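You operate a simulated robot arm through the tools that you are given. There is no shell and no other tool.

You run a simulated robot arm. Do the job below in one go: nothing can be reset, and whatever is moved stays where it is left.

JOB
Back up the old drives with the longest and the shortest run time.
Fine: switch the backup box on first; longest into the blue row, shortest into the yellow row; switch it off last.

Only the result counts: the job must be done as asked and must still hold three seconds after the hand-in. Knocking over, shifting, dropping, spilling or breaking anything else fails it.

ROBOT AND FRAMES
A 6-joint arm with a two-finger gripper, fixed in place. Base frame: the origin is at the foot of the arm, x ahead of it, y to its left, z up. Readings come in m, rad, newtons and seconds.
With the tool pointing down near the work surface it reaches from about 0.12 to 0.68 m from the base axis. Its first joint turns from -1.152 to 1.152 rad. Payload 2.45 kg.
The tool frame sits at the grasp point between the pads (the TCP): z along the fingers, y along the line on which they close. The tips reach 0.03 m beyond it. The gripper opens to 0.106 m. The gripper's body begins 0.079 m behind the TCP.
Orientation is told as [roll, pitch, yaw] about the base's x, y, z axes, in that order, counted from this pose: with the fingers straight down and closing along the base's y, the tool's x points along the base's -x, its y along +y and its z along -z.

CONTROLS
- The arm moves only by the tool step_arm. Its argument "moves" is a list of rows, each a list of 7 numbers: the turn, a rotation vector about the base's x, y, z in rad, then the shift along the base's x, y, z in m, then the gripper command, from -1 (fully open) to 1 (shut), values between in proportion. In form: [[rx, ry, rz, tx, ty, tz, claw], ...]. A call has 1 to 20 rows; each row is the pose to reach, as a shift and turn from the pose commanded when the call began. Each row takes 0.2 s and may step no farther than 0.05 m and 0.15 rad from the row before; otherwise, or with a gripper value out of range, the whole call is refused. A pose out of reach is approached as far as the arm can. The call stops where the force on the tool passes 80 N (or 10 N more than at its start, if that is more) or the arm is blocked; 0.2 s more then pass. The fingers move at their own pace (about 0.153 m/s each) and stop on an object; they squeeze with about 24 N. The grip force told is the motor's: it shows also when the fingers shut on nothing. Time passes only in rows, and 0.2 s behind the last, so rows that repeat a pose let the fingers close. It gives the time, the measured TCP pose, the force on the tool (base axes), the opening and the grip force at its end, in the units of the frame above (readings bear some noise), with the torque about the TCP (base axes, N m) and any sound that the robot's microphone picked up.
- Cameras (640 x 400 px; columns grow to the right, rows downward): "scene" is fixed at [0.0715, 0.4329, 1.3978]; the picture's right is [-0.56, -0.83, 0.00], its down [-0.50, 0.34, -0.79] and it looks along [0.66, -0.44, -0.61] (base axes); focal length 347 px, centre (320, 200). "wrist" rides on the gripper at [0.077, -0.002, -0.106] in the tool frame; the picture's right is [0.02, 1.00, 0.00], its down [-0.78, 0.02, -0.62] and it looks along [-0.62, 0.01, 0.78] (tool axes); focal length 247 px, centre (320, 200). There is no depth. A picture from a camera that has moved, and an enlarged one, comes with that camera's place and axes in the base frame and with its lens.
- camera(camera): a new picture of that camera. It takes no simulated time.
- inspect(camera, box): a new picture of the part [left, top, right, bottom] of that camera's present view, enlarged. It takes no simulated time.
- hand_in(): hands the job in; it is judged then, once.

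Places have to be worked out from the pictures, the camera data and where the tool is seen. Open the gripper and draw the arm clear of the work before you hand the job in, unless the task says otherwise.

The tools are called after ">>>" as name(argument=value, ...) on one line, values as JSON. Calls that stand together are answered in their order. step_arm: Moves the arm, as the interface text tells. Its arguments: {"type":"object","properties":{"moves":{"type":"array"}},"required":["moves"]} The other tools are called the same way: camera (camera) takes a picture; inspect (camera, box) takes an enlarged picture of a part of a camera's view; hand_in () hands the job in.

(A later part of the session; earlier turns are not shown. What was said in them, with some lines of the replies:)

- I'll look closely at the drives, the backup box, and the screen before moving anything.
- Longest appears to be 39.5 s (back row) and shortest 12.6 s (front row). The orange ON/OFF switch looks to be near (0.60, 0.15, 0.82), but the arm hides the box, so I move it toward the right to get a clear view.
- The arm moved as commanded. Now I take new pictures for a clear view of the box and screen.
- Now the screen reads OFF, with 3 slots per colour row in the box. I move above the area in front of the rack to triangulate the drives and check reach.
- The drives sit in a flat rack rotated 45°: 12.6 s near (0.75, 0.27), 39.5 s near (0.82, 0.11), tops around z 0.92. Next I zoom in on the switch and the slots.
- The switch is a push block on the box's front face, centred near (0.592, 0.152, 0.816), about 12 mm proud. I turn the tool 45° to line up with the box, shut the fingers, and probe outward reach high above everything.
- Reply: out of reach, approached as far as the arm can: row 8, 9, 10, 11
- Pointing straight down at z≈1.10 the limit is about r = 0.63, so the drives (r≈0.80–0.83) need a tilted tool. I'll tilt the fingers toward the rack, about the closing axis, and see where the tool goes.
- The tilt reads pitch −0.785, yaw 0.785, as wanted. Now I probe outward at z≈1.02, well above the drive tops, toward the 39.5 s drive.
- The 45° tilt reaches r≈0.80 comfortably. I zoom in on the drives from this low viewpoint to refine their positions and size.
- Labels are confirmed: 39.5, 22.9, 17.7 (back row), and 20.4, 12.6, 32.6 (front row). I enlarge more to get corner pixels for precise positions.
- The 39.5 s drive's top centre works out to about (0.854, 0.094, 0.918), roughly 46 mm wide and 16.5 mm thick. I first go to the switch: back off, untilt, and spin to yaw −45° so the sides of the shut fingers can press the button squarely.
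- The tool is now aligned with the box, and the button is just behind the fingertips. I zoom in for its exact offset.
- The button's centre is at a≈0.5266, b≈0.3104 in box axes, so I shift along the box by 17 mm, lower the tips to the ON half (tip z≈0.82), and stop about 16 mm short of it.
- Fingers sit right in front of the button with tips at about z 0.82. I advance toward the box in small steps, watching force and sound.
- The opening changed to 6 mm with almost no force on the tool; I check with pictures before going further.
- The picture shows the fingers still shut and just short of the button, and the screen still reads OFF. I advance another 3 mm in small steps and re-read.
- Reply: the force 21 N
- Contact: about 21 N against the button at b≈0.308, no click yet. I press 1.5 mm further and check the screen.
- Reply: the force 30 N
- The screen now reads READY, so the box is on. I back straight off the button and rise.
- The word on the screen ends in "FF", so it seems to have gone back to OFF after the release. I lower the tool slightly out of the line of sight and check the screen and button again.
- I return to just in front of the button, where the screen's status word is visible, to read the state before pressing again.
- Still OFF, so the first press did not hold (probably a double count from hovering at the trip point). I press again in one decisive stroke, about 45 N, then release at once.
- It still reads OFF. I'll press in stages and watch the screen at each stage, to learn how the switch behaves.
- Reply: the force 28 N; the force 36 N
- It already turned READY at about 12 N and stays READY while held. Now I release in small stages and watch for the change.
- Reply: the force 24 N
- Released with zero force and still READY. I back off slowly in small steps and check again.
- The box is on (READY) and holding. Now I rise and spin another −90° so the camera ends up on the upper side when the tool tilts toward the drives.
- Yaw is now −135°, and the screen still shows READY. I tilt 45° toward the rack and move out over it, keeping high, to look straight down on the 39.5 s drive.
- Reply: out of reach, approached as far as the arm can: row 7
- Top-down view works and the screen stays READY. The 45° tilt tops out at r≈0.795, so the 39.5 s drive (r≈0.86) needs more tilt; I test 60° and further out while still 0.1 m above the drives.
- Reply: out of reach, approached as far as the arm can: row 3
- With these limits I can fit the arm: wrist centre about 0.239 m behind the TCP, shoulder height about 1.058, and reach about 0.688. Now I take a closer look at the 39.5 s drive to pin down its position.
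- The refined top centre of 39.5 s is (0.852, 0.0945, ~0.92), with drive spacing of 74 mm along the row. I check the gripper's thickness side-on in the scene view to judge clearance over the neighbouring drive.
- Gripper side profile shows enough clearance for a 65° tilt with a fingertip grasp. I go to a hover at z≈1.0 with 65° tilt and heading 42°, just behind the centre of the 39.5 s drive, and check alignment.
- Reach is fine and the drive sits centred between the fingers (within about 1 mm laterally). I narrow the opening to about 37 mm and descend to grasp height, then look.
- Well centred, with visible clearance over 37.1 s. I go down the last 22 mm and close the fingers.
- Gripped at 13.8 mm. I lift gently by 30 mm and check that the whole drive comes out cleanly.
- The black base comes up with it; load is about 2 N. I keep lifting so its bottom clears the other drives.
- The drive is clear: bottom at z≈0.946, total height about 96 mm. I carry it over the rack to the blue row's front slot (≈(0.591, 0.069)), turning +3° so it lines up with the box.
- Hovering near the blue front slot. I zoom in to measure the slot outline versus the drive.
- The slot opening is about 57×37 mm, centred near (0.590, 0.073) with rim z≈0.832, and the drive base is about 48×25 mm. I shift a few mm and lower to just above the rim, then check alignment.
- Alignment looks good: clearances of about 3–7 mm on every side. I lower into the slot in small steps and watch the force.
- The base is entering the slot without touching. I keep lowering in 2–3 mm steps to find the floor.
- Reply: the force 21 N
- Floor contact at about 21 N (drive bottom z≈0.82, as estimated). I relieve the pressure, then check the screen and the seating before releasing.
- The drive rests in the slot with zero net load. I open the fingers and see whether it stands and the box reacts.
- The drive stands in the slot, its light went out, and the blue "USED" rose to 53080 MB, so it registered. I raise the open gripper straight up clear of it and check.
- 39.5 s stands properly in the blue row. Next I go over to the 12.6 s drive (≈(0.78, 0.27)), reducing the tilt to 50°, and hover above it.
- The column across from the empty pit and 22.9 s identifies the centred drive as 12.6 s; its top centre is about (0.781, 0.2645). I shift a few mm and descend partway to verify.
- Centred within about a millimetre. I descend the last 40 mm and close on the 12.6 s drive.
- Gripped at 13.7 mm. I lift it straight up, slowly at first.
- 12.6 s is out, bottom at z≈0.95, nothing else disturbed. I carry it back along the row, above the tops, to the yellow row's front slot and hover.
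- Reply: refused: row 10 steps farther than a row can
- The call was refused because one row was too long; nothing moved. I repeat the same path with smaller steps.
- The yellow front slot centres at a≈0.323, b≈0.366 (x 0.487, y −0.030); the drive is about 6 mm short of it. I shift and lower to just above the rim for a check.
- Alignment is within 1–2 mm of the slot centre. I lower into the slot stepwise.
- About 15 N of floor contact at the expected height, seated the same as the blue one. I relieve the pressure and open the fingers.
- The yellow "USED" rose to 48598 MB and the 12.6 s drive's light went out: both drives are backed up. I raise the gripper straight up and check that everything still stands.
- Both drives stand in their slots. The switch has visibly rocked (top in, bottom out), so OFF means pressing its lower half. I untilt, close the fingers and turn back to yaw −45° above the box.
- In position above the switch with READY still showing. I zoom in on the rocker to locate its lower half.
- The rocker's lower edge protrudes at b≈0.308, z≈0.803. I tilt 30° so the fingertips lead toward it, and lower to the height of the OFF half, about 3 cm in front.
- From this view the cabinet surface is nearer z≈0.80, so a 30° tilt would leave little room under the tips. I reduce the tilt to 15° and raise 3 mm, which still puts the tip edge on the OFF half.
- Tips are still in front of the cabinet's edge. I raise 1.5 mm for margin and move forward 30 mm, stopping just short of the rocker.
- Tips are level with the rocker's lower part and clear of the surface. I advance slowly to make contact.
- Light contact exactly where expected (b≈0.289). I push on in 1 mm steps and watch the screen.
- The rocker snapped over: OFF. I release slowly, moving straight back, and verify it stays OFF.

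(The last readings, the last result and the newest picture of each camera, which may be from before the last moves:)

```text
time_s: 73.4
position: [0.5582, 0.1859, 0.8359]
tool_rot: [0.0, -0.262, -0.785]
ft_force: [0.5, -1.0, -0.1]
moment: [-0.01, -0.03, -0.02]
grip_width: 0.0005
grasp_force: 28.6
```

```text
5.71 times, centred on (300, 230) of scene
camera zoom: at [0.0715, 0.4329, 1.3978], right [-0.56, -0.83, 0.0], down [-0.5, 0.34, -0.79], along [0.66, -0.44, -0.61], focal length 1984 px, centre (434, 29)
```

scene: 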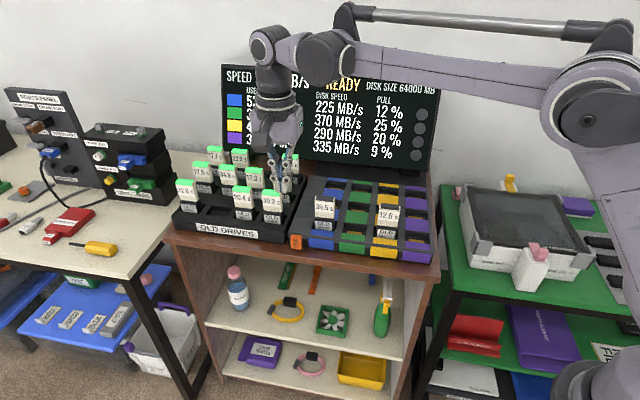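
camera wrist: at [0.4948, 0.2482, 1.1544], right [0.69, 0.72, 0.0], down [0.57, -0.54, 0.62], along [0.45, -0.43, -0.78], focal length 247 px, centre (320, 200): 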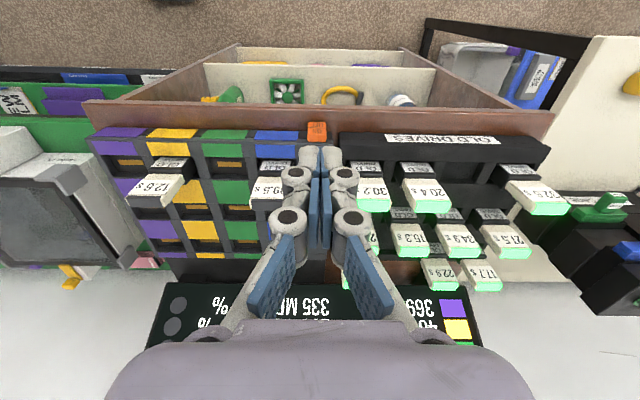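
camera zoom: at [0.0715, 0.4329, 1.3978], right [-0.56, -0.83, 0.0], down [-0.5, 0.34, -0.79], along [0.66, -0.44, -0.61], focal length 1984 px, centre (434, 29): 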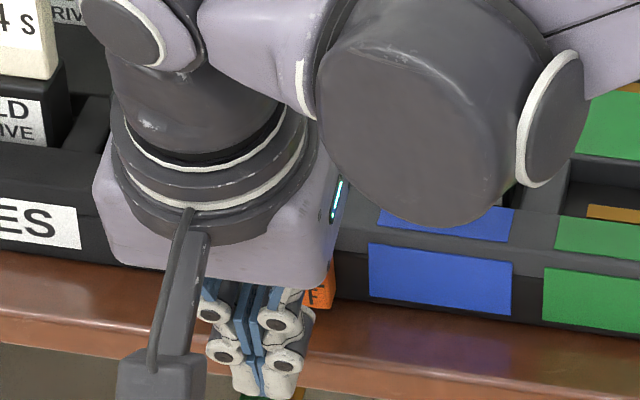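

It reads OFF with both totals kept (53080 and 48598 MB). Now I rise, untilt, draw the arm back clear of the work, and open the gripper.

>>> step_arm(moves=[[0, 0, 0, -0.01, 0.01, 0.02, 1], [0, 0, 0, -0.01, 0.01, 0.06, 1], [0, 0, 0, -0.01, 0.01, 0.1, 1], [0.0926, 0.0926, 0, -0.02, 0.01, 0.14, 1], [0.1851, 0.1851, 0, -0.04, 0.01, 0.17, 1], [0.1851, 0.1851, 0, -0.07, 0.01, 0.2, 1], [0.1851, 0.1851, 0, -0.11, 0.01, 0.215, 0.5], [0.1851, 0.1851, 0, -0.15, 0.01, 0.215, -0.5], [0.1851, 0.1851, 0, -0.19, 0.0, 0.215, -1], [0.1851, 0.1851, 0, -0.23, -0.03, 0.215, -1], [0.1851, 0.1851, 0, -0.26, -0.07, 0.215, -1], [0.1851, 0.1851, 0, -0.28, -0.11, 0.215, -1], [0.1851, 0.1851, 0, -0.3, -0.15, 0.215, -1], [0.1851, 0.1851, 0, -0.32, -0.19, 0.215, -1], [0.1851, 0.1851, 0, -0.335, -0.23, 0.215, -1], [0.1851, 0.1851, 0, -0.345, -0.27, 0.215, -1], [0.1851, 0.1851, 0, -0.35, -0.31, 0.215, -1], [0.1851, 0.1851, 0, -0.355, -0.35, 0.215, -1]])

>>> camera(camera="scene")

>>> inspect(camera="scene", box=[165, 135, 315, 245])

>>> inspect(camera="scene", box=[280, 160, 450, 275])

>>> inspect(camera="scene", box=[215, 60, 445, 180])

```text
time_s: 77.2
position: [0.2012, -0.1646, 1.0503]
tool_rot: [0.002, -0.001, -0.787]
ft_force: [0.4, -1.1, 0.2]
moment: [0.01, 0.02, 0.0]
grip_width: 0.1058
grasp_force: 0.0
```

```text
taken
```

scene: 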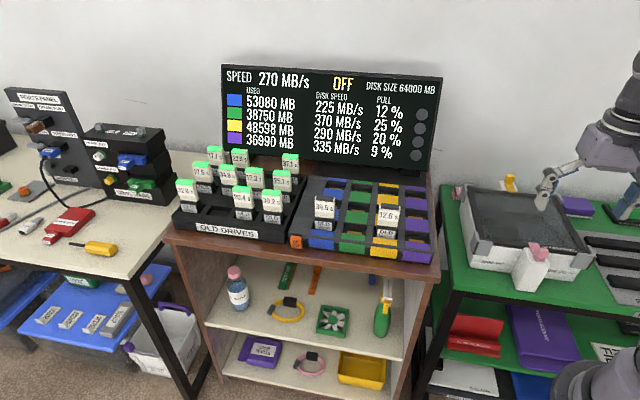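

```text
3.64 times, centred on (240, 190) of scene
camera zoom: at [0.0715, 0.4329, 1.3979], right [-0.56, -0.83, 0.0], down [-0.5, 0.34, -0.79], along [0.66, -0.44, -0.61], focal length 1262 px, centre (611, 236)
```

zoom: 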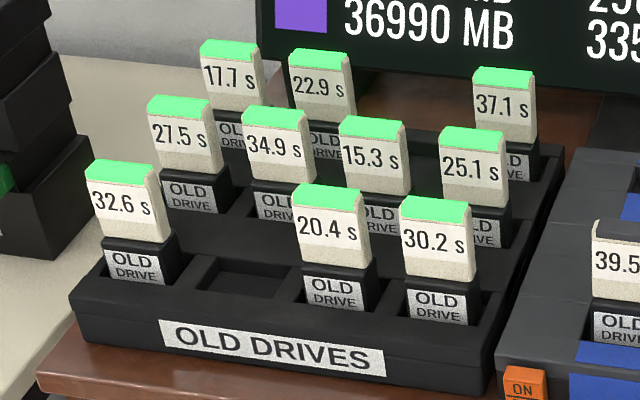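

```text
3.48 times, centred on (365, 218) of scene
camera zoom: at [0.0715, 0.4329, 1.3979], right [-0.56, -0.83, 0.0], down [-0.5, 0.34, -0.79], along [0.66, -0.44, -0.61], focal length 1207 px, centre (164, 139)
```

zoom: 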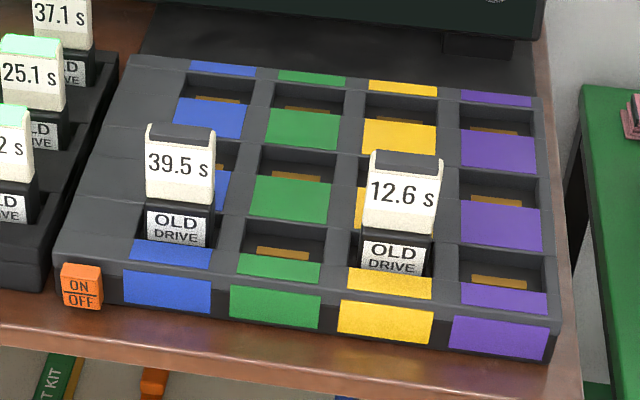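

```text
2.78 times, centred on (330, 120) of scene
camera zoom: at [0.0715, 0.4329, 1.3979], right [-0.56, -0.83, 0.0], down [-0.5, 0.34, -0.79], along [0.66, -0.44, -0.61], focal length 966 px, centre (292, 423)
```

zoom: 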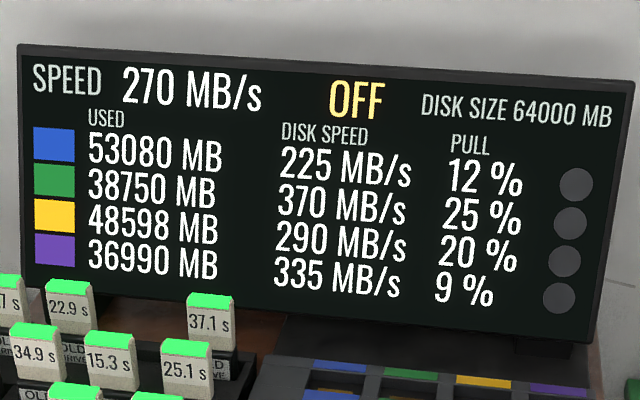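

Everything checks out. The screen reads OFF, 39.5 s stands in the blue row, 12.6 s in the yellow row, and the other drives are where they were. The gripper is open and clear, so I hand in.

>>> hand_in()

```text
The job is handed in.
```

The job is handed in. The two drives are backed up, and I haven't been told the verdict yet.

- **Drives:** the 39.5 s drive (longest run time) is in the front slot of the blue row. The 12.6 s drive (shortest) is in the front slot of the yellow row. After I placed each one, its green light went out and that row's used space rose: blue from 41230 to 53080 MB, yellow from 45310 to 48598 MB.
- **Switch:** the box was on before I moved any drive, and I switched it off last. The screen read OFF when I handed in. My first two presses did not hold, so it briefly read READY (on) and then OFF again. The third press held.
- **Everything else:** in the final pictures the other ten drives look unmoved. The arm is clear of the work and the gripper is open.
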